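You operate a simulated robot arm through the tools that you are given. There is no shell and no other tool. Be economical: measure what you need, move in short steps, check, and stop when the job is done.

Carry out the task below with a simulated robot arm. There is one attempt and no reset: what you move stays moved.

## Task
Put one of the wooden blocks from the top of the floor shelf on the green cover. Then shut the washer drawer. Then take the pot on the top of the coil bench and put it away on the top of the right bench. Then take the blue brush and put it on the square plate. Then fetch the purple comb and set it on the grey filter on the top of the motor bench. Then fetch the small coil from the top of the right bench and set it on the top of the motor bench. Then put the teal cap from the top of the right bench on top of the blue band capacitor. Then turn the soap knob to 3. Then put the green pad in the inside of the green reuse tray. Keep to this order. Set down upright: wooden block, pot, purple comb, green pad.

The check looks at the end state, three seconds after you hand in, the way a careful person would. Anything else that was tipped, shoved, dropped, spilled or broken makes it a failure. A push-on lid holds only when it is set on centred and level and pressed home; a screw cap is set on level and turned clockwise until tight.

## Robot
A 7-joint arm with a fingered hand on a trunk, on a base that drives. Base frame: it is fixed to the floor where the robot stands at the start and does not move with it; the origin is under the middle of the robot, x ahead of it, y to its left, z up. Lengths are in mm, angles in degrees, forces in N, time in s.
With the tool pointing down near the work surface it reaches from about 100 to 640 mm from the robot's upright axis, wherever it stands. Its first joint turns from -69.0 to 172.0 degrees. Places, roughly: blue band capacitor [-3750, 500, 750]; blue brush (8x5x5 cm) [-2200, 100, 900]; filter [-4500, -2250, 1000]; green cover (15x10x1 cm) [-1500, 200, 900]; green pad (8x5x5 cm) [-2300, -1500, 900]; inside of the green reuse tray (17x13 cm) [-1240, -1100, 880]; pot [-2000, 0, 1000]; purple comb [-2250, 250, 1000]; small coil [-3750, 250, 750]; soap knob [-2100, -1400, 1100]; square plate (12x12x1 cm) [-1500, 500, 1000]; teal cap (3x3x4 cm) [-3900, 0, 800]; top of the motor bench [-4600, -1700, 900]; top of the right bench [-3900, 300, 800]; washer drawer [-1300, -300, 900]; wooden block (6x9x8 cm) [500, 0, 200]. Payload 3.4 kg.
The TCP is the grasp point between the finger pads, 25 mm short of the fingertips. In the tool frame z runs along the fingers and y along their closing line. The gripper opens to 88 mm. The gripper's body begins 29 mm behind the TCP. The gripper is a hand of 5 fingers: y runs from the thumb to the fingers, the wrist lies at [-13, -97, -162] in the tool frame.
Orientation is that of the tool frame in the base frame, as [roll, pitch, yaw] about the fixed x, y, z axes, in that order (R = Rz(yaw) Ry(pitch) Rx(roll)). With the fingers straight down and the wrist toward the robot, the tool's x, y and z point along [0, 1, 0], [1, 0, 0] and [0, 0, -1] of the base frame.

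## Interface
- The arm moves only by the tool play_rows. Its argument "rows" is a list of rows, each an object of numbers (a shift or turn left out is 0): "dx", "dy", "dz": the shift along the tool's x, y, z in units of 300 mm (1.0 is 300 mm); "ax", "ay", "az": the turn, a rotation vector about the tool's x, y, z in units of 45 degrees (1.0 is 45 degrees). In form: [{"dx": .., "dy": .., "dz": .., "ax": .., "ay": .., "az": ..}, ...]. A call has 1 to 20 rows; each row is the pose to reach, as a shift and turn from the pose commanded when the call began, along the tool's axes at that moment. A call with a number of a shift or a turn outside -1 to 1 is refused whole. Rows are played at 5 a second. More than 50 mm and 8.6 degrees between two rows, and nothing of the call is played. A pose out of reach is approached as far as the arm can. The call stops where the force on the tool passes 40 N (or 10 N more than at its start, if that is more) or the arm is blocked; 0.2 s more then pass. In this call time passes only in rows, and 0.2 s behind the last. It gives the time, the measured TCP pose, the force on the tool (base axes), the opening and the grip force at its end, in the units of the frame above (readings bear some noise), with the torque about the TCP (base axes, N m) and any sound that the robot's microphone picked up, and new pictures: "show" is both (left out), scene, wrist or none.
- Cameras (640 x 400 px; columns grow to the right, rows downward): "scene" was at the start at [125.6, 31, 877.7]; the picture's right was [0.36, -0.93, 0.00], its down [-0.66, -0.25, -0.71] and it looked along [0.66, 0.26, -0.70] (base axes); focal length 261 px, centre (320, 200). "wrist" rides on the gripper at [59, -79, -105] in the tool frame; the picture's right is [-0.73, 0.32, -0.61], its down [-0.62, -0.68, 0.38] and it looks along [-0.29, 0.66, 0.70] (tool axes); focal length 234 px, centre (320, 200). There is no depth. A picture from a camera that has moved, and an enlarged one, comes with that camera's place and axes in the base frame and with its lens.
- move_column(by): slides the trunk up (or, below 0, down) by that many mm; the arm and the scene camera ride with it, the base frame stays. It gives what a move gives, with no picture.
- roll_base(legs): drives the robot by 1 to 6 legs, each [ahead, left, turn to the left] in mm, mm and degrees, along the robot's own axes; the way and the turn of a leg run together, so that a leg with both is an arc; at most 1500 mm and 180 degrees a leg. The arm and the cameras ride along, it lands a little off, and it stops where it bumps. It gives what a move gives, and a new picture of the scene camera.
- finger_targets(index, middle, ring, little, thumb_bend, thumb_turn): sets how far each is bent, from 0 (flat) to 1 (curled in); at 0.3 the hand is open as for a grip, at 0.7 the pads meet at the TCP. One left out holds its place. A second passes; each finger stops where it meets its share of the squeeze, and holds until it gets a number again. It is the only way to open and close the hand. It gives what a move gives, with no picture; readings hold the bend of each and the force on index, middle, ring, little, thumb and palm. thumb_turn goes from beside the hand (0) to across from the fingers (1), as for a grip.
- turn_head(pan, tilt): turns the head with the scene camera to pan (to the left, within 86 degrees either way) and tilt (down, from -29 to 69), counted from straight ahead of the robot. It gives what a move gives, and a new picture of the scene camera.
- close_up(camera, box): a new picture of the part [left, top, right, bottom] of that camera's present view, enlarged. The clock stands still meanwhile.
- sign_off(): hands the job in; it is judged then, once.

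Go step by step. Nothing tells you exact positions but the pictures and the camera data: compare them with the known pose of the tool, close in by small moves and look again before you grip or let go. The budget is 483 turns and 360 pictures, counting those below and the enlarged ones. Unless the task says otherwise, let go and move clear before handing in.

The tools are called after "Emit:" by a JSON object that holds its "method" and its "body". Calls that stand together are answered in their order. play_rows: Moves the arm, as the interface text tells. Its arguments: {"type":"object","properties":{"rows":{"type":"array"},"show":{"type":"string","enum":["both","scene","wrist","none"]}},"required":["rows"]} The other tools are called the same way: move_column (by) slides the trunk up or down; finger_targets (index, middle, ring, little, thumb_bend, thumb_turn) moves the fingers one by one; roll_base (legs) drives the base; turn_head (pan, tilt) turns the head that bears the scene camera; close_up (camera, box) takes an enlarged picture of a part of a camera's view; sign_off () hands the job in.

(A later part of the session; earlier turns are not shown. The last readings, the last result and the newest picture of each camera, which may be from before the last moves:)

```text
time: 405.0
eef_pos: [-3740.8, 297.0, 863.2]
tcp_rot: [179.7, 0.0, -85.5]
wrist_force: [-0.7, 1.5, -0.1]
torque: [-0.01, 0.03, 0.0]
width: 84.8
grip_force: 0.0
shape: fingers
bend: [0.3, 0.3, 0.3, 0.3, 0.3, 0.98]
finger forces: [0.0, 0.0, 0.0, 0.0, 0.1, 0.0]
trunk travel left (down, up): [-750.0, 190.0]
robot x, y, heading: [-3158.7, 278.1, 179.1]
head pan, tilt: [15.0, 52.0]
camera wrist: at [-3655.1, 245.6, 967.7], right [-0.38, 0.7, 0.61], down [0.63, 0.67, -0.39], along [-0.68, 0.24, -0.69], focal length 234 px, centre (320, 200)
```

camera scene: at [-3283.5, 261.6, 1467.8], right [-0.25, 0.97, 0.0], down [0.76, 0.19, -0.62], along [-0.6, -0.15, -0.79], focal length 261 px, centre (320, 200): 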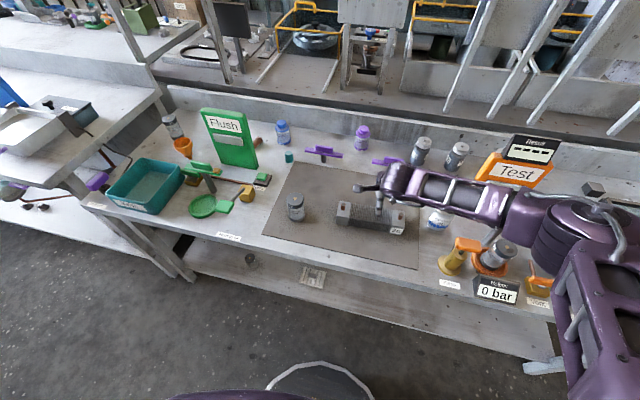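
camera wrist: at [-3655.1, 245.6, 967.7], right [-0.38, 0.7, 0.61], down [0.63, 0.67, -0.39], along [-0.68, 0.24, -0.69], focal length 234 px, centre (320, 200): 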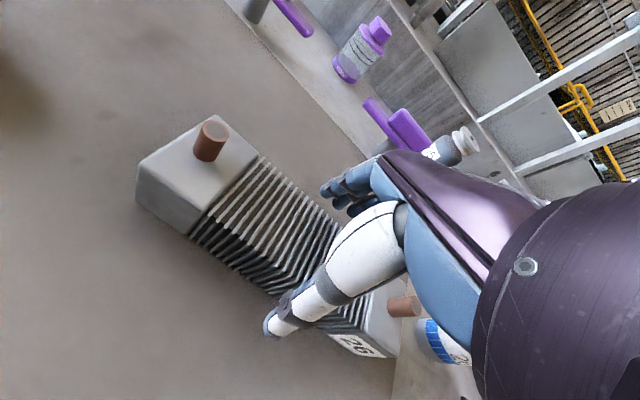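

Emit:
{"method": "play_rows", "body": {"rows": [{"dz": 0.02}], "show": "none"}}

Emit:
{"method": "finger_targets", "body": {"index": 0.8, "middle": 0.8, "ring": 0.8, "little": 0.8, "thumb_bend": 0.8}}

Emit:
{"method": "play_rows", "body": {"rows": [{"dz": -0.03}, {"dz": -0.08}, {"dz": -0.16}], "show": "both"}}

```text
time: 405.4
eef_pos: [-3739.7, 297.5, 856.7]
tcp_rot: [179.6, 0.0, -85.5]
wrist_force: [0.2, -0.2, -0.5]
torque: [0.03, -0.01, -0.01]
width: 84.9
grip_force: 0.1
shape: fingers
bend: [0.3, 0.3, 0.3, 0.3, 0.3, 0.98]
finger forces: [0.0, 0.0, 0.0, 0.0, 0.0, 0.1]
trunk travel left (down, up): [-750.0, 190.0]
robot x, y, heading: [-3159.0, 277.6, 179.4]
head pan, tilt: [15.0, 52.0]
```

```text
time: 406.4
eef_pos: [-3739.9, 297.3, 857.4]
tcp_rot: [179.8, -0.2, -85.4]
wrist_force: [0.2, -0.2, -3.7]
torque: [-0.06, 0.07, 0.07]
width: 53.6
grip_force: 34.0
shape: fingers
bend: [0.74, 0.73, 0.74, 0.78, 0.31, 0.92]
finger forces: [11.7, 7.9, 7.5, 7.7, 33.4, 0.0]
trunk travel left (down, up): [-750.0, 190.0]
robot x, y, heading: [-3159.3, 278.3, 179.4]
head pan, tilt: [15.0, 52.0]
```

```text
time: 407.2
eef_pos: [-3740.0, 298.3, 905.2]
tcp_rot: [179.8, 0.1, -85.5]
wrist_force: [0.1, -0.7, -3.6]
torque: [0.01, 0.09, 0.02]
width: 53.6
grip_force: 33.3
shape: fingers
bend: [0.74, 0.74, 0.75, 0.79, 0.31, 0.92]
finger forces: [11.0, 7.8, 7.2, 8.1, 31.5, 0.1]
trunk travel left (down, up): [-750.0, 190.0]
robot x, y, heading: [-3159.3, 276.9, 179.2]
head pan, tilt: [15.0, 52.0]
camera scene: at [-3283.2, 261.8, 1467.7], right [-0.25, 0.97, 0.0], down [0.76, 0.19, -0.62], along [-0.6, -0.15, -0.79], focal length 261 px, centre (320, 200)
camera wrist: at [-3655.5, 245.9, 1010.2], right [-0.38, 0.7, 0.61], down [0.63, 0.67, -0.39], along [-0.68, 0.24, -0.69], focal length 234 px, centre (320, 200)
```

scene: 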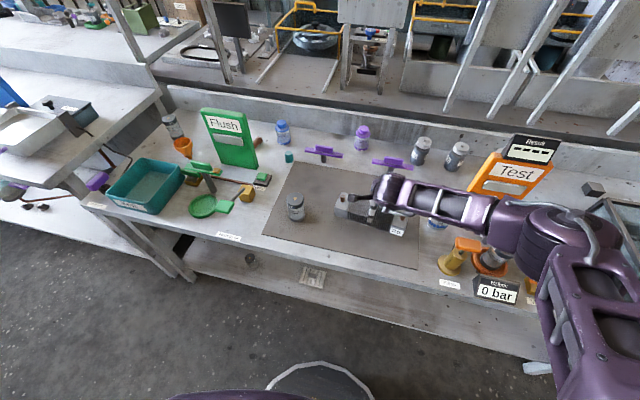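
wrist: 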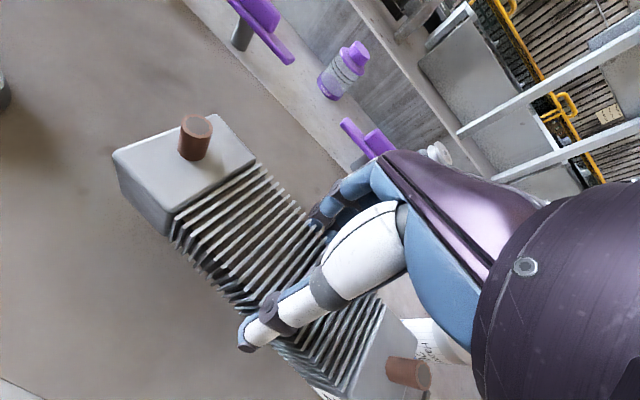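

The coil is gripped and lifted. Raising to travel height and retracting.

Emit:
{"method": "play_rows", "body": {"rows": [{"dz": -0.13}, {"dz": -0.26}, {"dz": -0.4}, {"dz": -0.54}, {"dz": -0.68}, {"dz": -0.7, "dy": -0.13}, {"dz": -0.7, "dy": -0.27}, {"dz": -0.7, "dy": -0.4}, {"dz": -0.7, "dy": -0.5}], "show": "wrist"}}

```text
time: 409.2
eef_pos: [-3588.6, 311.4, 1115.1]
tcp_rot: [179.8, -0.1, -85.6]
wrist_force: [-0.3, 0.1, -4.3]
torque: [0.08, 0.08, 0.0]
width: 53.3
grip_force: 31.2
shape: fingers
bend: [0.74, 0.74, 0.75, 0.79, 0.31, 0.92]
finger forces: [10.4, 7.9, 7.0, 7.2, 29.9, 0.1]
trunk travel left (down, up): [-750.0, 190.0]
robot x, y, heading: [-3158.7, 277.0, 179.2]
head pan, tilt: [15.0, 52.0]
camera wrist: at [-3504.3, 258.4, 1219.6], right [-0.38, 0.7, 0.61], down [0.63, 0.67, -0.39], along [-0.68, 0.24, -0.69], focal length 234 px, centre (320, 200)
```

wrist: 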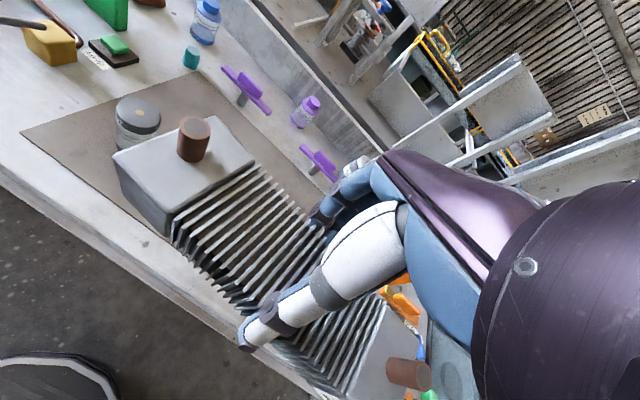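

Emit:
{"method": "roll_base", "body": {"legs": [[-200, 0, 0.8], [0, -1450, 0], [0, -150, 0], [1220, 0, 0], [1200, 0, 0]]}}

Emit:
{"method": "roll_base", "body": {"legs": [[0, 0, 90], [0, 0, 90], [0, -1400, 0], [0, -1400, 0], [0, -1000, 0]]}}

```text
time: 430.1
eef_pos: [-5814.2, 1896.1, 1114.1]
tcp_rot: [179.8, -0.1, -84.8]
wrist_force: [-0.2, -0.4, -4.3]
torque: [0.0, 0.08, 0.05]
width: 53.4
grip_force: 30.9
shape: fingers
bend: [0.74, 0.74, 0.75, 0.79, 0.31, 0.92]
finger forces: [10.3, 7.8, 7.1, 7.1, 29.7, 0.0]
trunk travel left (down, up): [-750.0, 190.0]
robot x, y, heading: [-5380.1, 1868.2, -179.8]
head pan, tilt: [15.0, 52.0]
camera scene: at [-5505.9, 1853.4, 1467.7], right [-0.26, 0.97, 0.0], down [0.76, 0.2, -0.62], along [-0.59, -0.16, -0.79], focal length 261 px, centre (320, 200)
```

scene: 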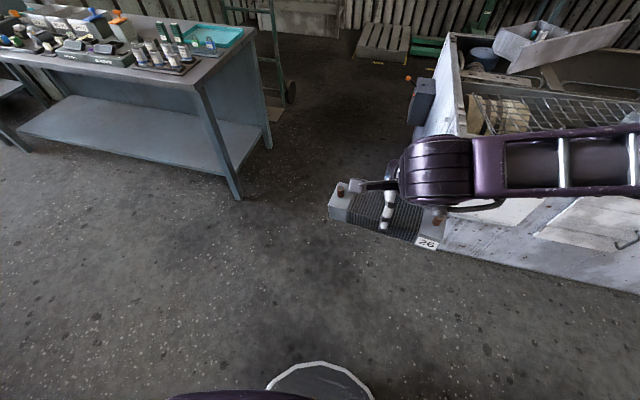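

```text
time: 455.9
eef_pos: [-5018.3, -1948.7, 1114.5]
tcp_rot: [179.8, -0.1, 94.1]
wrist_force: [0.0, 0.2, -4.0]
torque: [-0.01, -0.11, 0.02]
width: 52.5
grip_force: 28.4
shape: fingers
bend: [0.74, 0.74, 0.75, 0.8, 0.31, 0.94]
finger forces: [9.8, 9.6, 10.1, 0.1, 28.0, 0.1]
trunk travel left (down, up): [-750.0, 190.0]
robot x, y, heading: [-5450.3, -1913.4, -1.1]
head pan, tilt: [15.0, 52.0]
camera scene: at [-5326.7, -1895.1, 1467.7], right [0.24, -0.97, 0.0], down [-0.77, -0.19, -0.62], along [0.6, 0.15, -0.79], focal length 261 px, centre (320, 200)
```

scene: 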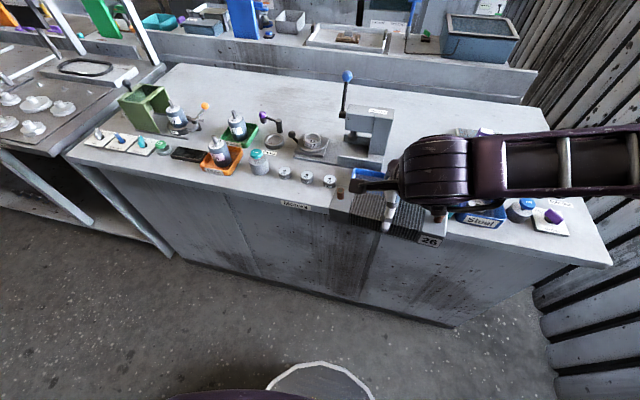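

The press lever and the small ball lever make the filter side tight for my forearm. The empty strip behind the motors near [-4540, -1370] is better, so I'll strafe left there.

Emit:
{"method": "roll_base", "body": {"legs": [[0, 0, 1], [0, 520, 0]]}}

Emit:
{"method": "turn_head", "body": {"pan": 15, "tilt": 42}}

```text
time: 459.3
eef_pos: [-5019.5, -1419.0, 1114.5]
tcp_rot: [179.8, -0.1, 95.3]
wrist_force: [-0.9, -0.2, -4.8]
torque: [-0.02, -0.08, 0.01]
width: 52.5
grip_force: 28.4
shape: fingers
bend: [0.74, 0.74, 0.75, 0.8, 0.31, 0.94]
finger forces: [9.8, 9.6, 10.1, 0.0, 28.0, 0.0]
trunk travel left (down, up): [-750.0, 190.0]
robot x, y, heading: [-5450.1, -1392.2, 0.1]
head pan, tilt: [15.0, 52.0]
camera scene: at [-5327.3, -1372.1, 1467.7], right [0.26, -0.97, 0.0], down [-0.76, -0.21, -0.62], along [0.59, 0.16, -0.79], focal length 261 px, centre (320, 200)
```

scene: 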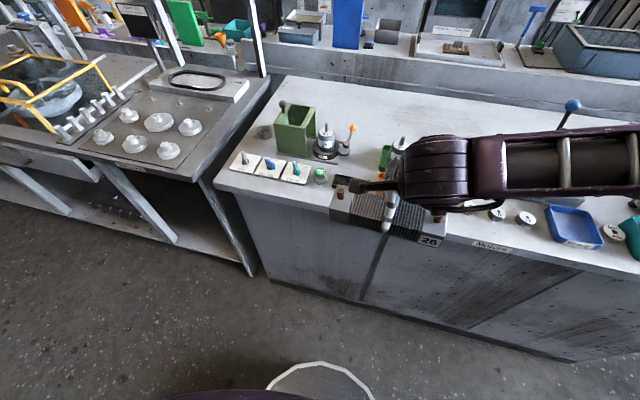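

```text
time: 460.1
eef_pos: [-5018.6, -1419.9, 1115.4]
tcp_rot: [179.8, -0.1, 95.3]
wrist_force: [-0.4, -0.3, -2.9]
torque: [-0.02, -0.04, 0.0]
width: 52.7
grip_force: 28.9
shape: fingers
bend: [0.74, 0.74, 0.75, 0.8, 0.31, 0.94]
finger forces: [9.7, 9.7, 10.0, 0.0, 27.8, 0.0]
trunk travel left (down, up): [-750.0, 190.0]
robot x, y, heading: [-5448.1, -1393.4, 0.2]
head pan, tilt: [15.0, 42.0]
camera scene: at [-5319.2, -1369.6, 1481.5], right [0.26, -0.97, 0.0], down [-0.65, -0.17, -0.74], along [0.72, 0.19, -0.67], focal length 261 px, centre (320, 200)
```

scene: 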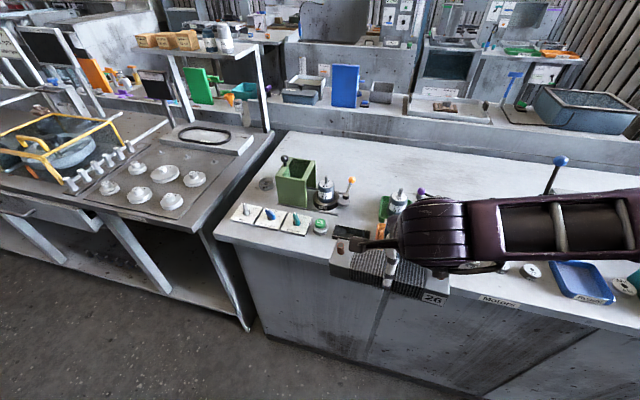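

Motor tops are only ~z 960, well under the coil. Driving in and extending over the free strip.

Emit:
{"method": "roll_base", "body": {"legs": [[300, 0, 0]]}}

Emit:
{"method": "play_rows", "body": {"rows": [{"dx": 0.03, "dy": 0.14, "az": 0.05}, {"dx": 0.07, "dy": 0.28, "az": 0.1}, {"dx": 0.1, "dy": 0.42, "az": 0.1}, {"dx": 0.13, "dy": 0.54, "az": 0.1}], "show": "both"}}

```text
time: 462.1
eef_pos: [-4720.8, -1416.7, 1114.6]
tcp_rot: [179.8, -0.1, 95.5]
wrist_force: [-0.1, 0.6, -4.2]
torque: [-0.02, -0.11, 0.0]
width: 52.7
grip_force: 28.7
shape: fingers
bend: [0.74, 0.74, 0.75, 0.8, 0.31, 0.94]
finger forces: [9.9, 9.6, 10.1, 0.0, 28.0, 0.0]
trunk travel left (down, up): [-750.0, 190.0]
robot x, y, heading: [-5152.0, -1391.6, 0.2]
head pan, tilt: [15.0, 42.0]
camera scene: at [-5021.5, -1368.5, 1481.6], right [0.26, -0.96, 0.0], down [-0.65, -0.18, -0.74], along [0.72, 0.2, -0.67], focal length 261 px, centre (320, 200)
```

scene: 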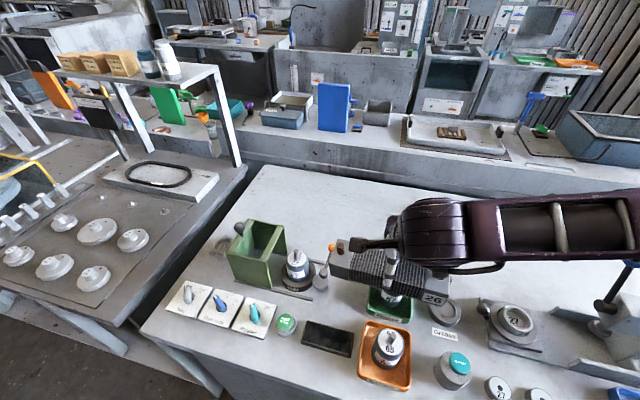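

```text
time: 463.1
eef_pos: [-4561.5, -1362.1, 1112.0]
tcp_rot: [179.8, 0.0, 91.0]
wrist_force: [0.0, 0.9, -4.1]
torque: [-0.04, -0.13, 0.01]
width: 52.2
grip_force: 28.7
shape: fingers
bend: [0.74, 0.74, 0.75, 0.8, 0.31, 0.94]
finger forces: [9.2, 9.3, 9.9, 0.0, 26.8, 0.1]
trunk travel left (down, up): [-750.0, 190.0]
robot x, y, heading: [-5153.4, -1395.2, -0.0]
head pan, tilt: [15.0, 42.0]
camera scene: at [-5019.5, -1367.0, 1481.4], right [0.26, -0.96, 0.0], down [-0.65, -0.18, -0.74], along [0.72, 0.19, -0.67], focal length 261 px, centre (320, 200)
camera wrist: at [-4640.7, -1304.4, 1218.0], right [0.33, -0.72, 0.61], down [-0.67, -0.64, -0.38], along [0.66, -0.28, -0.69], focal length 234 px, centre (320, 200)
```

scene: 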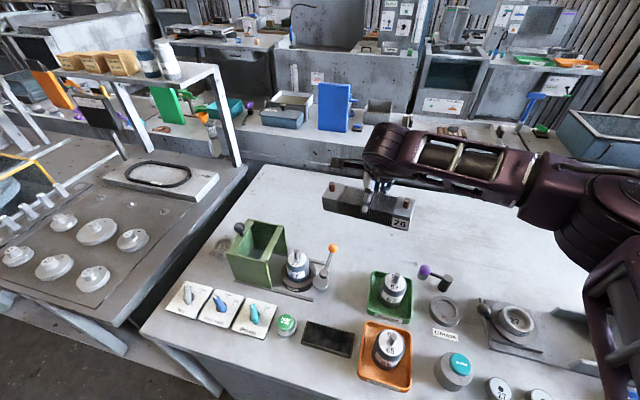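
wrist: 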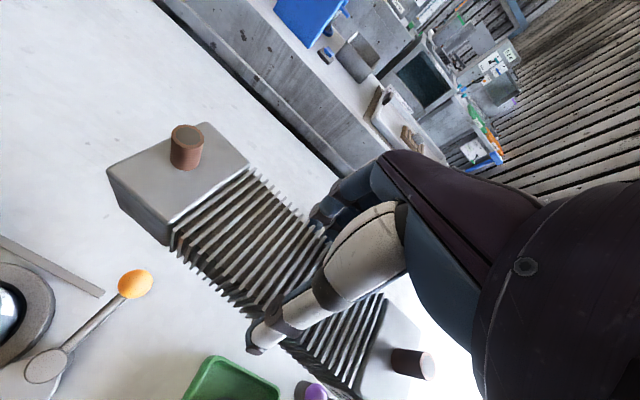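

The orange knob is at [-4602, -1296, 933]; I'll set the coil a bit deeper and right at TCP [-4522, -1390], lowering now.

Emit:
{"method": "play_rows", "body": {"rows": [{"dx": -0.05, "dy": 0.07}, {"dx": -0.093, "dy": 0.133}, {"dx": -0.093, "dy": 0.133, "dz": 0.15}, {"dx": -0.093, "dy": 0.133, "dz": 0.3}, {"dx": -0.093, "dy": 0.133, "dz": 0.42}, {"dx": -0.093, "dy": 0.133, "dz": 0.49}], "show": "both"}}

```text
time: 464.5
eef_pos: [-4522.0, -1391.2, 967.4]
tcp_rot: [179.8, -0.1, 91.0]
wrist_force: [-0.4, -0.3, -4.2]
torque: [-0.04, -0.11, 0.0]
width: 52.5
grip_force: 26.8
shape: fingers
bend: [0.74, 0.74, 0.75, 0.8, 0.31, 0.94]
finger forces: [8.9, 9.0, 9.8, 0.0, 26.1, 0.0]
trunk travel left (down, up): [-750.0, 190.0]
robot x, y, heading: [-5152.6, -1392.7, 0.0]
head pan, tilt: [15.0, 42.0]
camera scene: at [-5020.5, -1368.4, 1481.6], right [0.26, -0.96, 0.0], down [-0.65, -0.18, -0.74], along [0.72, 0.2, -0.67], focal length 261 px, centre (320, 200)
camera wrist: at [-4601.3, -1332.4, 1072.3], right [0.33, -0.72, 0.61], down [-0.67, -0.64, -0.39], along [0.66, -0.28, -0.69], focal length 234 px, centre (320, 200)
```

scene: 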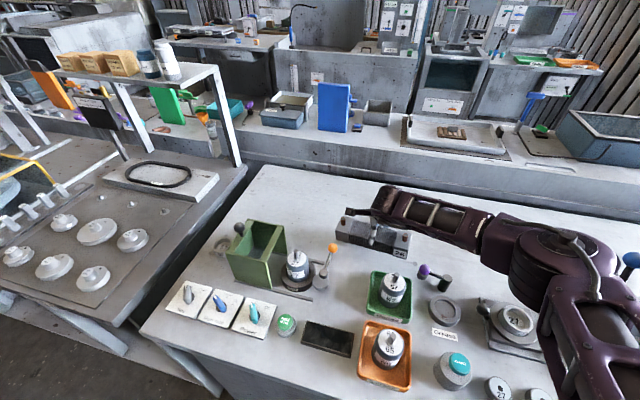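
wrist: 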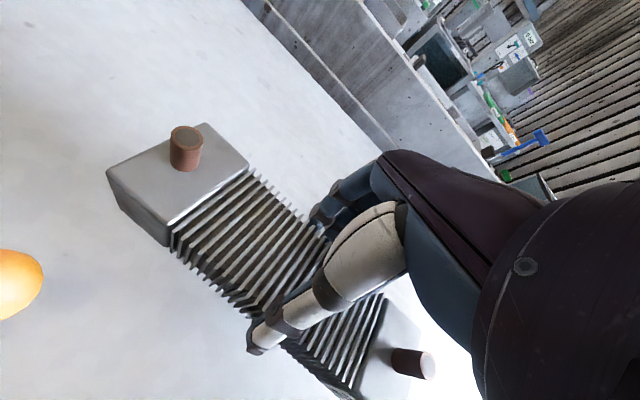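

Emit:
{"method": "play_rows", "body": {"rows": [{"dz": 0.02}, {"dz": 0.04}, {"dz": 0.06}, {"dz": 0.075}], "show": "none"}}

Emit:
{"method": "play_rows", "body": {"rows": [{"dz": 0.01}, {"dz": 0.02}], "show": "wrist"}}

```text
time: 465.5
eef_pos: [-4523.5, -1391.0, 944.6]
tcp_rot: [179.8, 0.0, 91.1]
wrist_force: [0.0, -0.4, -4.5]
torque: [-0.03, -0.06, 0.03]
width: 52.2
grip_force: 26.3
shape: fingers
bend: [0.74, 0.74, 0.75, 0.8, 0.31, 0.94]
finger forces: [8.9, 8.9, 9.8, 0.1, 26.0, 0.0]
trunk travel left (down, up): [-750.0, 190.0]
robot x, y, heading: [-5149.7, -1396.4, 0.1]
head pan, tilt: [15.0, 42.0]
```

```text
time: 466.1
eef_pos: [-4523.9, -1389.9, 939.9]
tcp_rot: [179.8, -0.1, 91.0]
wrist_force: [0.2, -0.3, -3.7]
torque: [-0.03, -0.08, 0.02]
width: 52.1
grip_force: 26.9
shape: fingers
bend: [0.74, 0.74, 0.75, 0.8, 0.31, 0.95]
finger forces: [9.2, 9.1, 9.5, 0.2, 26.4, 0.0]
trunk travel left (down, up): [-750.0, 190.0]
robot x, y, heading: [-5149.8, -1390.5, 0.1]
head pan, tilt: [15.0, 42.0]
camera wrist: at [-4602.2, -1332.7, 1044.6], right [0.33, -0.72, 0.61], down [-0.67, -0.63, -0.39], along [0.66, -0.28, -0.69], focal length 234 px, centre (320, 200)
```

wrist: 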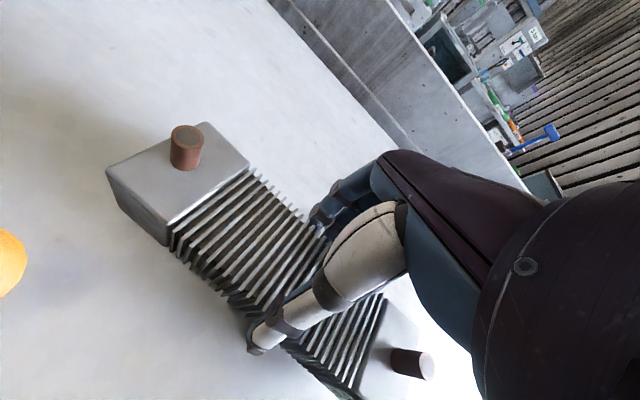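

Close to contact (shadows nearing). Continuing in small steps.

Emit:
{"method": "play_rows", "body": {"rows": [{"dz": 0.01}, {"dz": 0.02}, {"dz": 0.03}], "show": "none"}}

Emit:
{"method": "play_rows", "body": {"rows": [{"dz": 0.01}, {"dz": 0.02}], "show": "wrist"}}

```text
time: 466.9
eef_pos: [-4523.2, -1389.1, 932.4]
tcp_rot: [179.7, -0.1, 91.0]
wrist_force: [1.7, 0.2, 3.7]
torque: [0.11, 0.2, 0.06]
width: 52.5
grip_force: 29.0
shape: fingers
bend: [0.74, 0.74, 0.75, 0.8, 0.31, 0.95]
finger forces: [10.8, 9.9, 8.8, 0.0, 29.3, 0.0]
trunk travel left (down, up): [-750.0, 190.0]
robot x, y, heading: [-5153.4, -1392.4, -0.1]
head pan, tilt: [15.0, 42.0]
```

```text
time: 467.5
eef_pos: [-4522.1, -1390.9, 930.6]
tcp_rot: [179.3, -0.3, 90.9]
wrist_force: [9.8, -0.9, 27.9]
torque: [0.1, 0.99, 0.02]
width: 52.5
grip_force: 35.3
shape: fingers
bend: [0.74, 0.74, 0.75, 0.8, 0.31, 0.95]
finger forces: [12.7, 11.5, 11.4, 0.1, 35.3, 0.1]
trunk travel left (down, up): [-750.0, 190.0]
robot x, y, heading: [-5150.8, -1392.3, 0.2]
head pan, tilt: [15.0, 42.0]
camera wrist: at [-4603.1, -1332.9, 1034.5], right [0.33, -0.72, 0.61], down [-0.67, -0.63, -0.39], along [0.67, -0.28, -0.69], focal length 234 px, centre (320, 200)
```

wrist: 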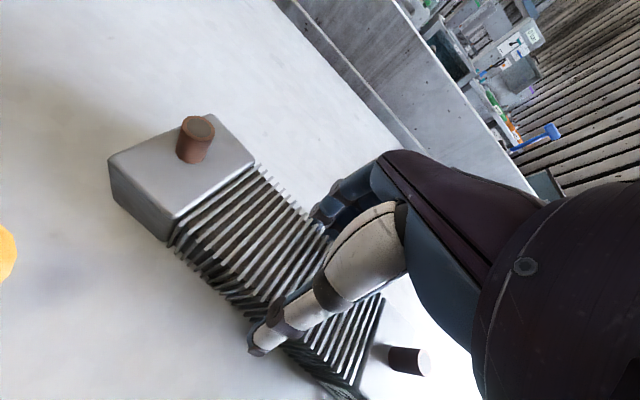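

Set down. Opening the fingers (mostly the four fingers), then rising.

Emit:
{"method": "finger_targets", "body": {"index": 0.4, "middle": 0.4, "ring": 0.4, "little": 0.4, "thumb_bend": 0.27}}

Emit:
{"method": "play_rows", "body": {"rows": [{"dz": -0.015}, {"dz": -0.05}], "show": "wrist"}}

```text
time: 468.5
eef_pos: [-4526.9, -1389.3, 927.1]
tcp_rot: [179.7, 0.1, 91.0]
wrist_force: [-4.4, 3.3, 14.7]
torque: [-0.43, 0.14, -0.2]
width: 81.0
grip_force: 8.7
shape: fingers
bend: [0.4, 0.4, 0.4, 0.81, 0.22, 1.0]
finger forces: [0.1, 0.0, 0.1, 11.5, 5.8, 0.0]
trunk travel left (down, up): [-750.0, 190.0]
robot x, y, heading: [-5153.3, -1392.6, -0.1]
head pan, tilt: [15.0, 42.0]
```

```text
time: 469.1
eef_pos: [-4523.5, -1391.6, 939.0]
tcp_rot: [179.8, 0.0, 90.9]
wrist_force: [-0.2, 0.3, 0.7]
torque: [-0.01, -0.01, -0.01]
width: 76.3
grip_force: 0.0
shape: fingers
bend: [0.4, 0.4, 0.4, 0.4, 0.27, 1.0]
finger forces: [0.0, 0.0, 0.1, 0.1, 0.0, 0.1]
trunk travel left (down, up): [-750.0, 190.0]
robot x, y, heading: [-5154.4, -1394.4, -0.1]
head pan, tilt: [15.0, 42.0]
camera wrist: at [-4603.3, -1333.1, 1044.2], right [0.33, -0.72, 0.61], down [-0.67, -0.63, -0.39], along [0.66, -0.28, -0.69], focal length 234 px, centre (320, 200)
```

wrist: 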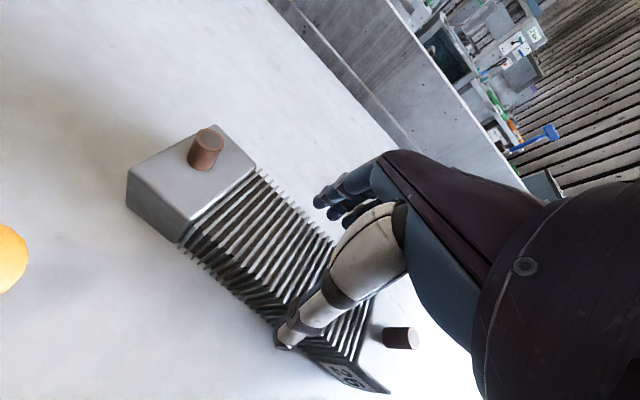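

Emit:
{"method": "play_rows", "body": {"rows": [{"dz": -0.05}, {"dz": -0.15}, {"dz": -0.3}, {"dz": -0.45}, {"dz": -0.58}], "show": "both"}}

Emit:
{"method": "close_up", "body": {"camera": "scene", "box": [220, 150, 520, 340]}}

```text
time: 470.3
eef_pos: [-4525.2, -1388.8, 1114.2]
tcp_rot: [179.8, 0.0, 90.9]
wrist_force: [0.1, 0.7, 0.1]
torque: [-0.03, -0.02, -0.01]
width: 76.2
grip_force: 0.0
shape: fingers
bend: [0.4, 0.4, 0.4, 0.4, 0.27, 1.0]
finger forces: [0.0, 0.0, 0.1, 0.0, 0.1, 0.0]
trunk travel left (down, up): [-750.0, 190.0]
robot x, y, heading: [-5152.0, -1390.7, -0.2]
head pan, tilt: [15.0, 42.0]
camera scene: at [-5022.6, -1368.4, 1481.7], right [0.26, -0.96, 0.0], down [-0.65, -0.18, -0.74], along [0.72, 0.2, -0.67], focal length 261 px, centre (320, 200)
camera wrist: at [-4604.6, -1332.6, 1219.5], right [0.33, -0.72, 0.61], down [-0.67, -0.63, -0.39], along [0.66, -0.28, -0.69], focal length 234 px, centre (320, 200)
```

scene: 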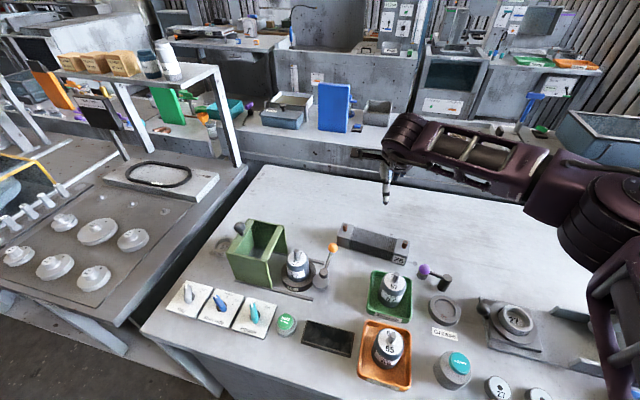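
wrist: 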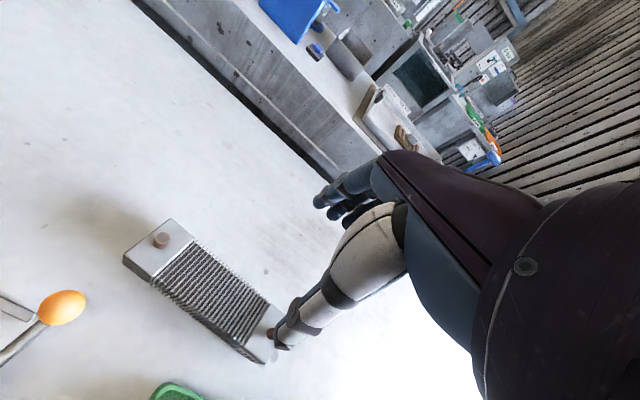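

```text
2.11 times, centred on (370, 245) of scene
camera zoom: at [-5022.6, -1368.4, 1481.7], right [0.26, -0.96, 0.0], down [-0.65, -0.18, -0.74], along [0.72, 0.2, -0.67], focal length 550 px, centre (215, 105)
```

zoom: 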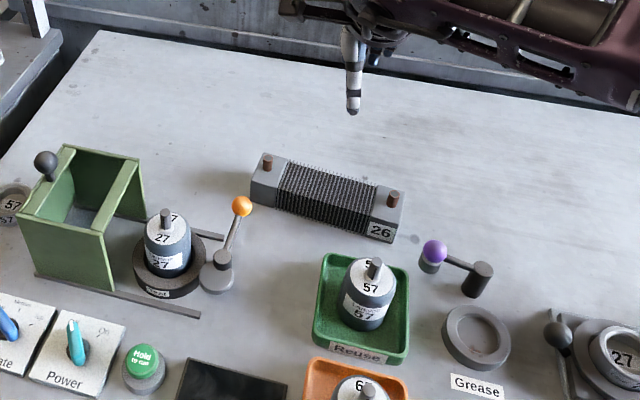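

The coil lies properly on the motor bench. Next the teal cap: retract and drive back to the right bench.

Emit:
{"method": "play_rows", "body": {"rows": [{"dx": 0.0, "dy": -0.14}, {"dx": 0.0, "dy": -0.28}, {"dx": 0.0, "dy": -0.42}, {"dx": 0.0, "dy": -0.56}, {"dx": 0.0, "dy": -0.66}], "show": "none"}}

Emit:
{"method": "roll_base", "body": {"legs": [[-260, 0, 0], [0, 1450, 0], [0, 1450, 0], [0, 380, 0], [1200, 0, 0], [1220, 0, 0]]}}

Emit:
{"method": "roll_base", "body": {"legs": [[0, 0, 90], [0, 0, 90.5], [0, 1400, 0], [0, 380, 0], [250, 0, 0]]}}

```text
time: 471.5
eef_pos: [-4723.7, -1394.4, 1112.7]
tcp_rot: [179.7, -0.1, 90.9]
wrist_force: [-0.7, -0.5, 0.4]
torque: [-0.04, -0.01, 0.01]
width: 76.1
grip_force: 0.0
shape: fingers
bend: [0.4, 0.4, 0.4, 0.4, 0.27, 1.0]
finger forces: [0.1, 0.0, 0.1, 0.0, 0.1, 0.0]
trunk travel left (down, up): [-750.0, 190.0]
robot x, y, heading: [-5150.9, -1393.2, 0.2]
head pan, tilt: [15.0, 42.0]
```

```text
time: 500.4
eef_pos: [-2549.5, 1848.3, 1113.8]
tcp_rot: [179.7, -0.1, 90.3]
wrist_force: [-0.1, 1.3, 0.0]
torque: [0.02, 0.02, 0.0]
width: 76.0
grip_force: 0.1
shape: fingers
bend: [0.4, 0.4, 0.4, 0.4, 0.27, 1.0]
finger forces: [0.0, 0.0, 0.1, 0.0, 0.0, 0.0]
trunk travel left (down, up): [-750.0, 190.0]
robot x, y, heading: [-2980.0, 1853.0, -0.4]
head pan, tilt: [15.0, 42.0]
camera scene: at [-2849.5, 1878.1, 1481.7], right [0.25, -0.97, 0.0], down [-0.65, -0.17, -0.74], along [0.72, 0.19, -0.67], focal length 261 px, centre (320, 200)
```

scene: 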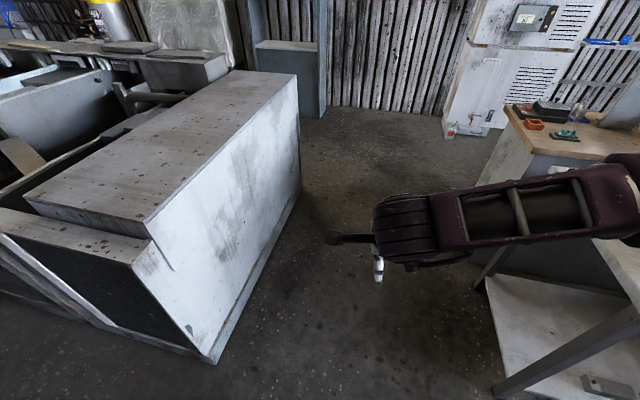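

```text
time: 518.3
eef_pos: [-3691.9, 104.7, 1114.1]
tcp_rot: [179.9, -0.1, -90.4]
wrist_force: [0.4, 0.9, 0.2]
torque: [-0.02, -0.02, -0.02]
width: 76.2
grip_force: 0.0
shape: fingers
bend: [0.4, 0.4, 0.4, 0.4, 0.27, 1.0]
finger forces: [0.0, 0.0, 0.1, 0.0, 0.0, 0.0]
trunk travel left (down, up): [-750.0, 190.0]
robot x, y, heading: [-3260.9, 94.9, 179.2]
head pan, tilt: [15.0, 42.0]
camera scene: at [-3392.5, 75.3, 1481.7], right [-0.24, 0.97, 0.0], down [0.65, 0.16, -0.74], along [-0.72, -0.18, -0.67], focal length 261 px, centre (320, 200)
```

scene: 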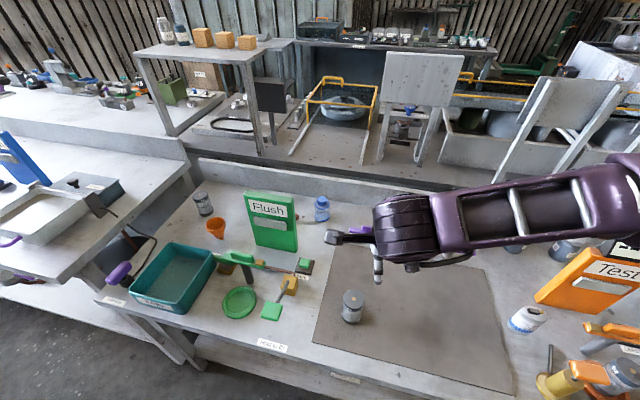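

Emit:
{"method": "close_up", "body": {"camera": "scene", "box": [460, 260, 620, 360]}}

Emit:
{"method": "turn_head", "body": {"pan": 35, "tilt": 42}}

Emit:
{"method": "close_up", "body": {"camera": "wrist", "box": [0, 0, 640, 400]}}

```text
4.00 times, centred on (540, 310) of scene
camera zoom: at [-3392.5, 75.3, 1481.7], right [-0.24, 0.97, 0.0], down [0.65, 0.16, -0.74], along [-0.72, -0.18, -0.67], focal length 1045 px, centre (-560, -240)
```

zoom: 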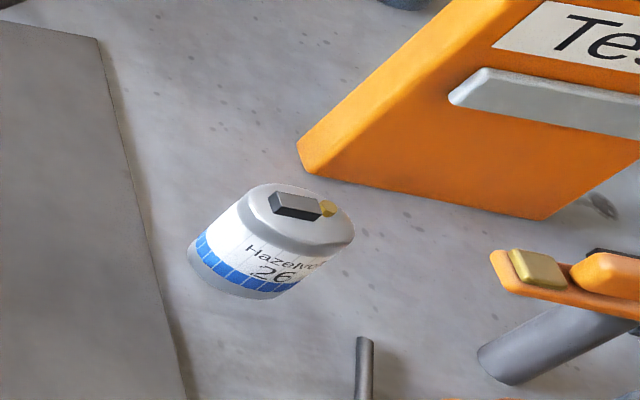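

```text
time: 519.2
eef_pos: [-3691.9, 104.6, 1113.8]
tcp_rot: [179.8, -0.1, -90.3]
wrist_force: [1.2, 0.0, -0.4]
torque: [0.01, -0.03, 0.01]
width: 76.0
grip_force: 0.1
shape: fingers
bend: [0.4, 0.4, 0.4, 0.4, 0.27, 1.0]
finger forces: [0.0, 0.1, 0.0, 0.0, 0.0, 0.0]
trunk travel left (down, up): [-750.0, 190.0]
robot x, y, heading: [-3259.7, 91.1, 179.3]
head pan, tilt: [35.0, 42.0]
camera scene: at [-3380.9, 48.9, 1481.7], right [-0.56, 0.83, 0.0], down [0.56, 0.37, -0.74], along [-0.62, -0.41, -0.67], focal length 261 px, centre (320, 200)
```

scene: 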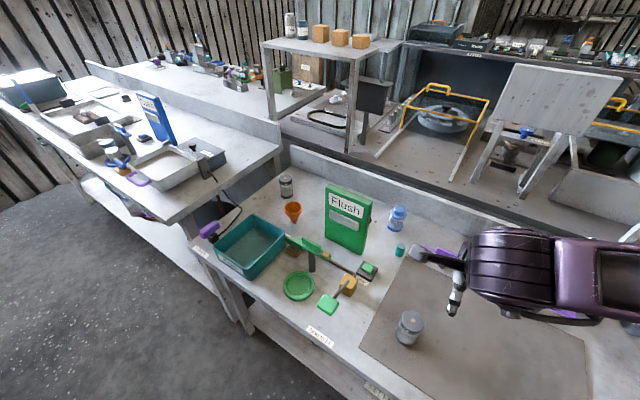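

```text
1.00 times, centred on (320, 200) of wrist (not enlarged: the box is as wide or as high as the picture)
camera zoom: at [-3611.8, 46.1, 1218.4], right [-0.32, 0.73, 0.61], down [0.68, 0.62, -0.39], along [-0.66, 0.29, -0.69], focal length 234 px, centre (320, 200)
```

zoom: 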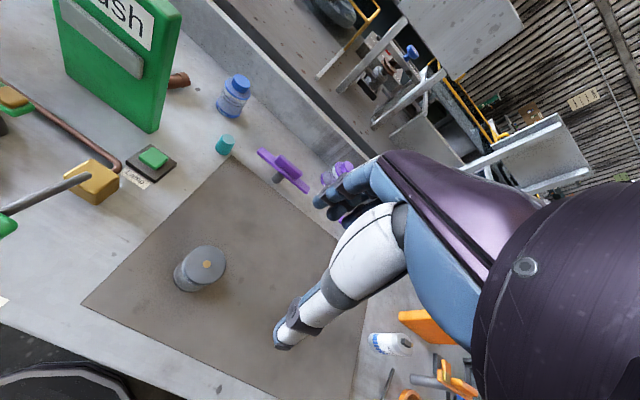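

Emit:
{"method": "close_up", "body": {"camera": "wrist", "box": [190, 110, 290, 180]}}

Emit:
{"method": "close_up", "body": {"camera": "scene", "box": [360, 200, 440, 270]}}

Emit:
{"method": "close_up", "body": {"camera": "wrist", "box": [350, 310, 450, 380]}}

```text
5.71 times, centred on (240, 145) of wrist
camera zoom: at [-3611.8, 46.1, 1218.4], right [-0.32, 0.73, 0.61], down [0.68, 0.62, -0.39], along [-0.66, 0.29, -0.69], focal length 1338 px, centre (777, 514)
```

zoom: 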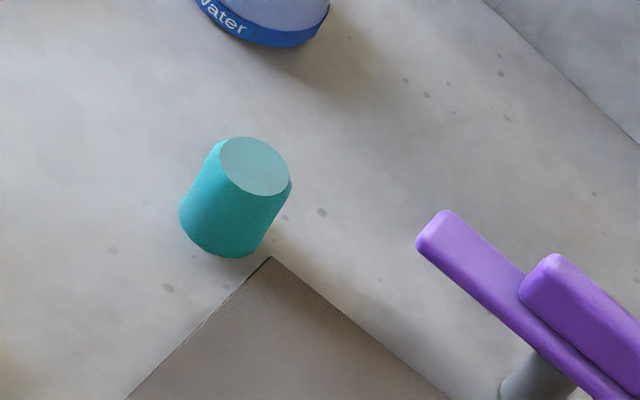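

```text
5.71 times, centred on (400, 235) of scene
camera zoom: at [-3380.9, 48.9, 1481.7], right [-0.56, 0.83, 0.0], down [0.56, 0.37, -0.74], along [-0.62, -0.41, -0.67], focal length 1492 px, centre (-137, 0)
```

zoom: 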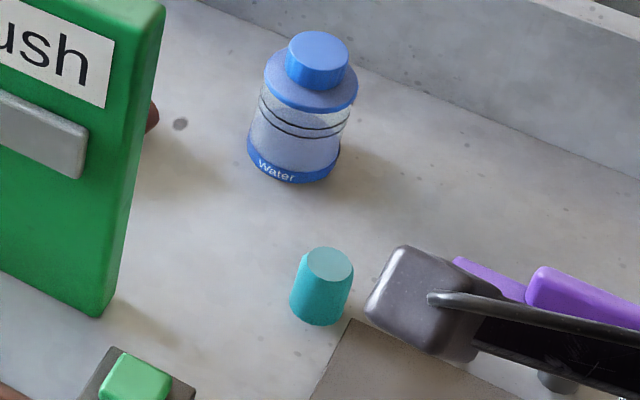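

```text
5.71 times, centred on (400, 345) of wrist
camera zoom: at [-3611.8, 46.1, 1218.4], right [-0.32, 0.73, 0.61], down [0.68, 0.62, -0.39], along [-0.66, 0.29, -0.69], focal length 1338 px, centre (-137, -629)
```

zoom: 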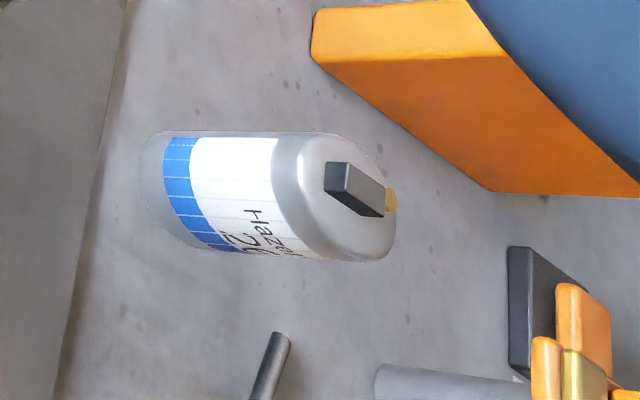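

The cap is at ≈[-3939, -25] (bench z≈800) and the capacitor's top at ≈[-3777, 489, 884]. I'll line up in front of the cap.

Emit:
{"method": "roll_base", "body": {"legs": [[0, 110, 0.7], [65, 0, 0]]}}

Emit:
{"method": "finger_targets", "body": {"index": 0.46, "middle": 0.46, "ring": 0.46, "little": 0.46, "thumb_bend": 0.42}}

```text
time: 521.0
eef_pos: [-3757.5, -10.1, 1113.8]
tcp_rot: [179.8, -0.1, -89.7]
wrist_force: [0.8, -0.1, -0.4]
torque: [0.0, 0.0, 0.0]
width: 76.1
grip_force: 0.0
shape: fingers
bend: [0.4, 0.4, 0.4, 0.4, 0.27, 1.0]
finger forces: [0.0, 0.1, 0.1, 0.0, 0.0, 0.1]
trunk travel left (down, up): [-750.0, 190.0]
robot x, y, heading: [-3326.7, -14.6, 179.6]
head pan, tilt: [35.0, 42.0]
camera scene: at [-3446.8, -62.7, 1481.7], right [-0.57, 0.82, 0.0], down [0.55, 0.38, -0.74], along [-0.61, -0.42, -0.67], focal length 261 px, centre (320, 200)
```

scene: 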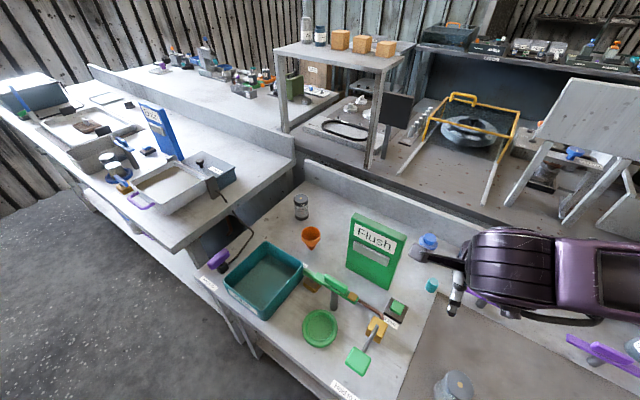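

```text
time: 522.0
eef_pos: [-3757.7, -10.1, 1113.6]
tcp_rot: [179.9, -0.1, -89.6]
wrist_force: [0.0, 0.7, 0.3]
torque: [-0.03, 0.0, 0.01]
width: 54.9
grip_force: 0.1
shape: fingers
bend: [0.46, 0.46, 0.46, 0.46, 0.42, 1.0]
finger forces: [0.0, 0.0, 0.0, 0.1, 0.0, 0.0]
trunk travel left (down, up): [-750.0, 190.0]
robot x, y, heading: [-3323.7, -15.5, 179.6]
head pan, tilt: [35.0, 42.0]
```

Emit:
{"method": "play_rows", "body": {"rows": [{"dx": 0.02, "dy": 0.15}, {"dx": 0.04, "dy": 0.3}, {"dx": 0.06, "dy": 0.45}, {"dx": 0.06, "dy": 0.604}, {"dx": 0.06, "dy": 0.604, "dz": 0.15}, {"dx": 0.06, "dy": 0.604, "dz": 0.3}, {"dx": 0.06, "dy": 0.604, "dz": 0.45}, {"dx": 0.06, "dy": 0.604, "dz": 0.6}], "show": "both"}}

Emit:
{"method": "close_up", "body": {"camera": "wrist", "box": [160, 190, 360, 330]}}

```text
time: 523.8
eef_pos: [-3940.7, -30.2, 932.7]
tcp_rot: [179.8, -0.1, -89.6]
wrist_force: [0.5, -0.8, 0.4]
torque: [0.03, 0.01, 0.0]
width: 55.0
grip_force: 0.1
shape: fingers
bend: [0.46, 0.46, 0.46, 0.46, 0.42, 1.0]
finger forces: [0.0, 0.0, 0.0, 0.0, 0.1, 0.1]
trunk travel left (down, up): [-750.0, 190.0]
robot x, y, heading: [-3325.3, -17.4, 179.2]
head pan, tilt: [35.0, 42.0]
camera scene: at [-3447.7, -62.2, 1481.7], right [-0.57, 0.82, 0.0], down [0.55, 0.38, -0.74], along [-0.61, -0.42, -0.67], focal length 261 px, centre (320, 200)
camera wrist: at [-3859.3, -88.1, 1037.2], right [-0.33, 0.72, 0.61], down [0.68, 0.63, -0.39], along [-0.66, 0.28, -0.69], focal length 234 px, centre (320, 200)
```

scene: 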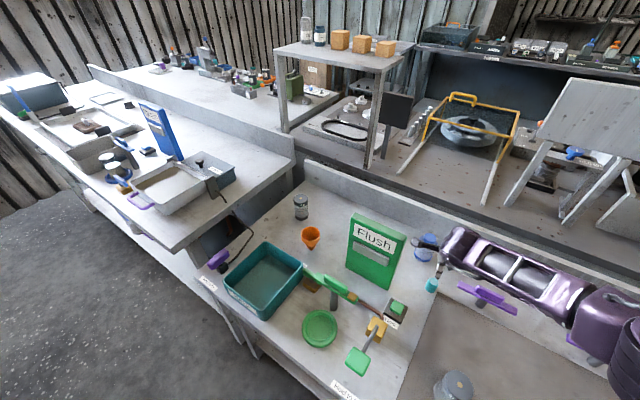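
wrist: 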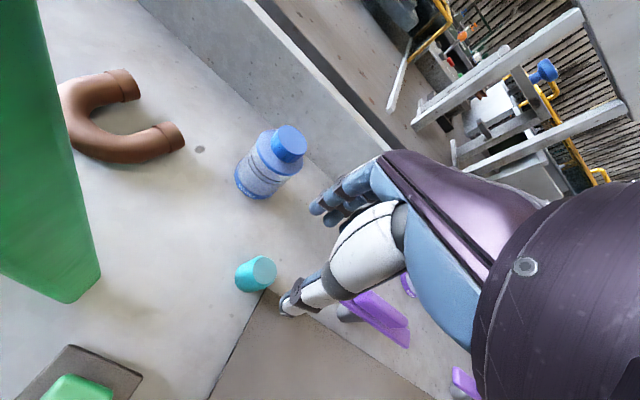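

```text
2.86 times, centred on (260, 260) of wrist
camera zoom: at [-3859.3, -88.1, 1037.2], right [-0.33, 0.72, 0.61], down [0.68, 0.63, -0.39], along [-0.66, 0.28, -0.69], focal length 669 px, centre (491, 29)
```

zoom: 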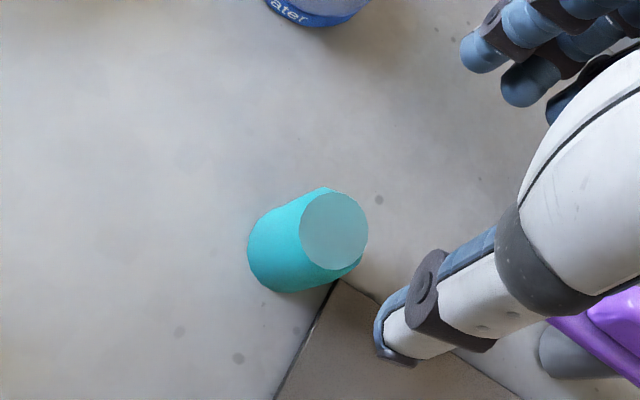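

Centre confirmed at [-3939, -24]. Descending to grip the cap low.

Emit:
{"method": "play_rows", "body": {"rows": [{"dx": -0.01, "dz": 0.1}, {"dx": -0.01, "dz": 0.2}, {"dx": -0.01, "dz": 0.27}, {"dx": -0.01, "dz": 0.3}], "show": "wrist"}}

```text
time: 524.8
eef_pos: [-3941.0, -26.7, 843.1]
tcp_rot: [179.8, -0.1, -89.6]
wrist_force: [0.3, 0.3, 0.3]
torque: [-0.03, -0.01, 0.01]
width: 55.1
grip_force: 0.1
shape: fingers
bend: [0.46, 0.46, 0.46, 0.46, 0.42, 1.0]
finger forces: [0.1, 0.0, 0.0, 0.1, 0.1, 0.0]
trunk travel left (down, up): [-750.0, 190.0]
robot x, y, heading: [-3327.4, -19.9, 179.6]
head pan, tilt: [35.0, 42.0]
camera wrist: at [-3860.5, -84.6, 948.8], right [-0.32, 0.72, 0.61], down [0.68, 0.63, -0.39], along [-0.66, 0.28, -0.69], focal length 234 px, centre (320, 200)
```

wrist: 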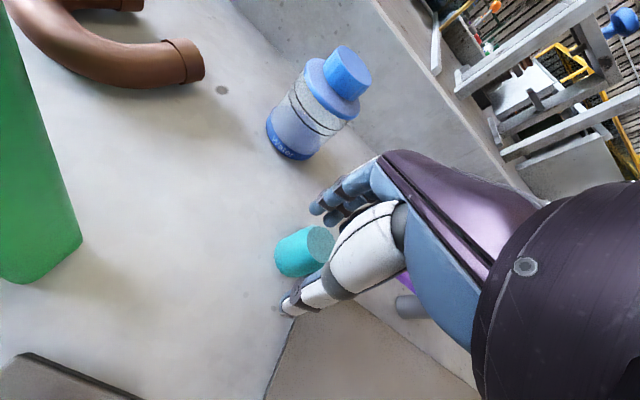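

Emit:
{"method": "play_rows", "body": {"rows": [{"dz": 0.013}], "show": "none"}}

Emit:
{"method": "finger_targets", "body": {"index": 0.8, "middle": 0.8, "ring": 0.75, "little": 0.7, "thumb_bend": 0.7}}

Emit:
{"method": "close_up", "body": {"camera": "wrist", "box": [220, 180, 420, 340]}}

```text
time: 525.1
eef_pos: [-3941.1, -26.3, 841.0]
tcp_rot: [179.8, 0.0, -89.7]
wrist_force: [0.0, -0.3, -0.1]
torque: [0.01, -0.01, 0.01]
width: 54.9
grip_force: 0.0
shape: fingers
bend: [0.46, 0.46, 0.46, 0.46, 0.42, 1.0]
finger forces: [0.0, 0.0, 0.1, 0.0, 0.0, 0.0]
trunk travel left (down, up): [-750.0, 190.0]
robot x, y, heading: [-3329.1, -15.2, 179.6]
head pan, tilt: [35.0, 42.0]
```

```text
time: 526.1
eef_pos: [-3940.8, -27.1, 839.8]
tcp_rot: [179.8, -0.2, -89.5]
wrist_force: [-0.3, -0.4, -0.3]
torque: [0.03, -0.01, -0.01]
width: 21.5
grip_force: 16.3
shape: fingers
bend: [0.73, 0.72, 0.75, 0.7, 0.56, 1.0]
finger forces: [8.3, 8.4, 0.0, 0.0, 16.0, 0.1]
trunk travel left (down, up): [-750.0, 190.0]
robot x, y, heading: [-3328.1, -16.0, 179.6]
head pan, tilt: [35.0, 42.0]
```

```text
2.50 times, centred on (320, 260) of wrist
camera zoom: at [-3860.4, -84.5, 945.1], right [-0.33, 0.72, 0.61], down [0.68, 0.63, -0.39], along [-0.66, 0.28, -0.69], focal length 585 px, centre (320, 50)
```

zoom: 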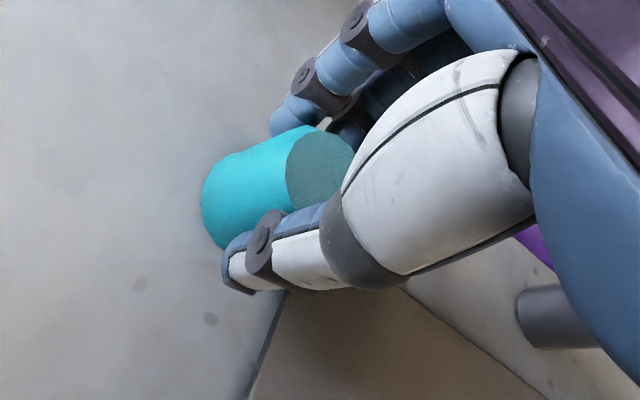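

The cap is pinched between thumb, index and middle. Lifting.

Emit:
{"method": "play_rows", "body": {"rows": [{"dz": -0.03}, {"dz": -0.08}, {"dz": -0.2}, {"dz": -0.35}, {"dz": -0.5}], "show": "wrist"}}

Emit:
{"method": "close_up", "body": {"camera": "wrist", "box": [220, 180, 420, 340]}}

```text
time: 527.4
eef_pos: [-3939.1, -26.5, 989.6]
tcp_rot: [179.7, 0.1, -89.6]
wrist_force: [0.1, -0.2, 0.1]
torque: [-0.02, -0.01, 0.0]
width: 21.4
grip_force: 16.6
shape: fingers
bend: [0.73, 0.72, 0.75, 0.7, 0.56, 1.0]
finger forces: [8.4, 8.4, 0.1, 0.1, 15.9, 0.0]
trunk travel left (down, up): [-750.0, 190.0]
robot x, y, heading: [-3327.7, -15.4, 179.7]
head pan, tilt: [35.0, 42.0]
camera wrist: at [-3858.7, -84.0, 1094.8], right [-0.33, 0.72, 0.61], down [0.68, 0.63, -0.39], along [-0.66, 0.29, -0.69], focal length 234 px, centre (320, 200)
```

wrist: 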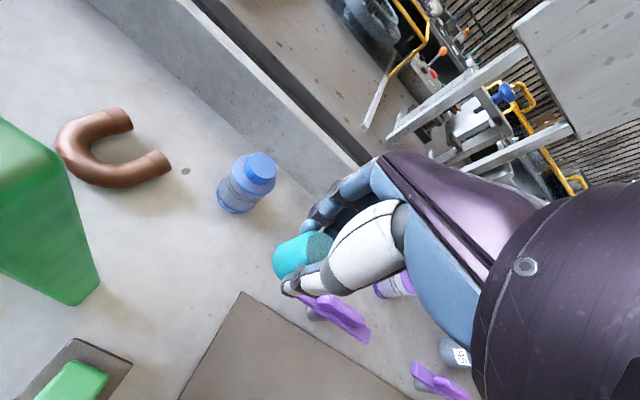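

```text
2.50 times, centred on (320, 260) of wrist
camera zoom: at [-3858.7, -84.0, 1094.8], right [-0.33, 0.72, 0.61], down [0.68, 0.63, -0.39], along [-0.66, 0.29, -0.69], focal length 585 px, centre (320, 50)
```

zoom: 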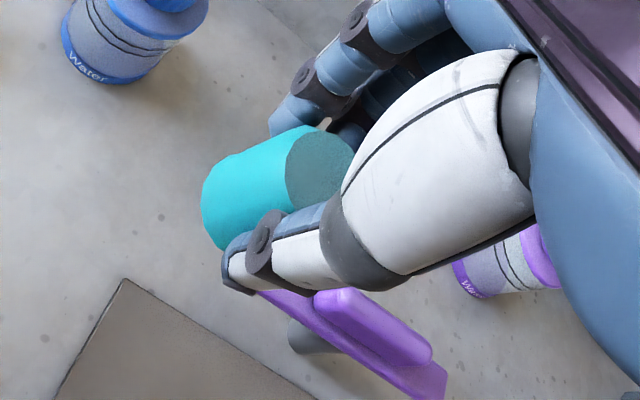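

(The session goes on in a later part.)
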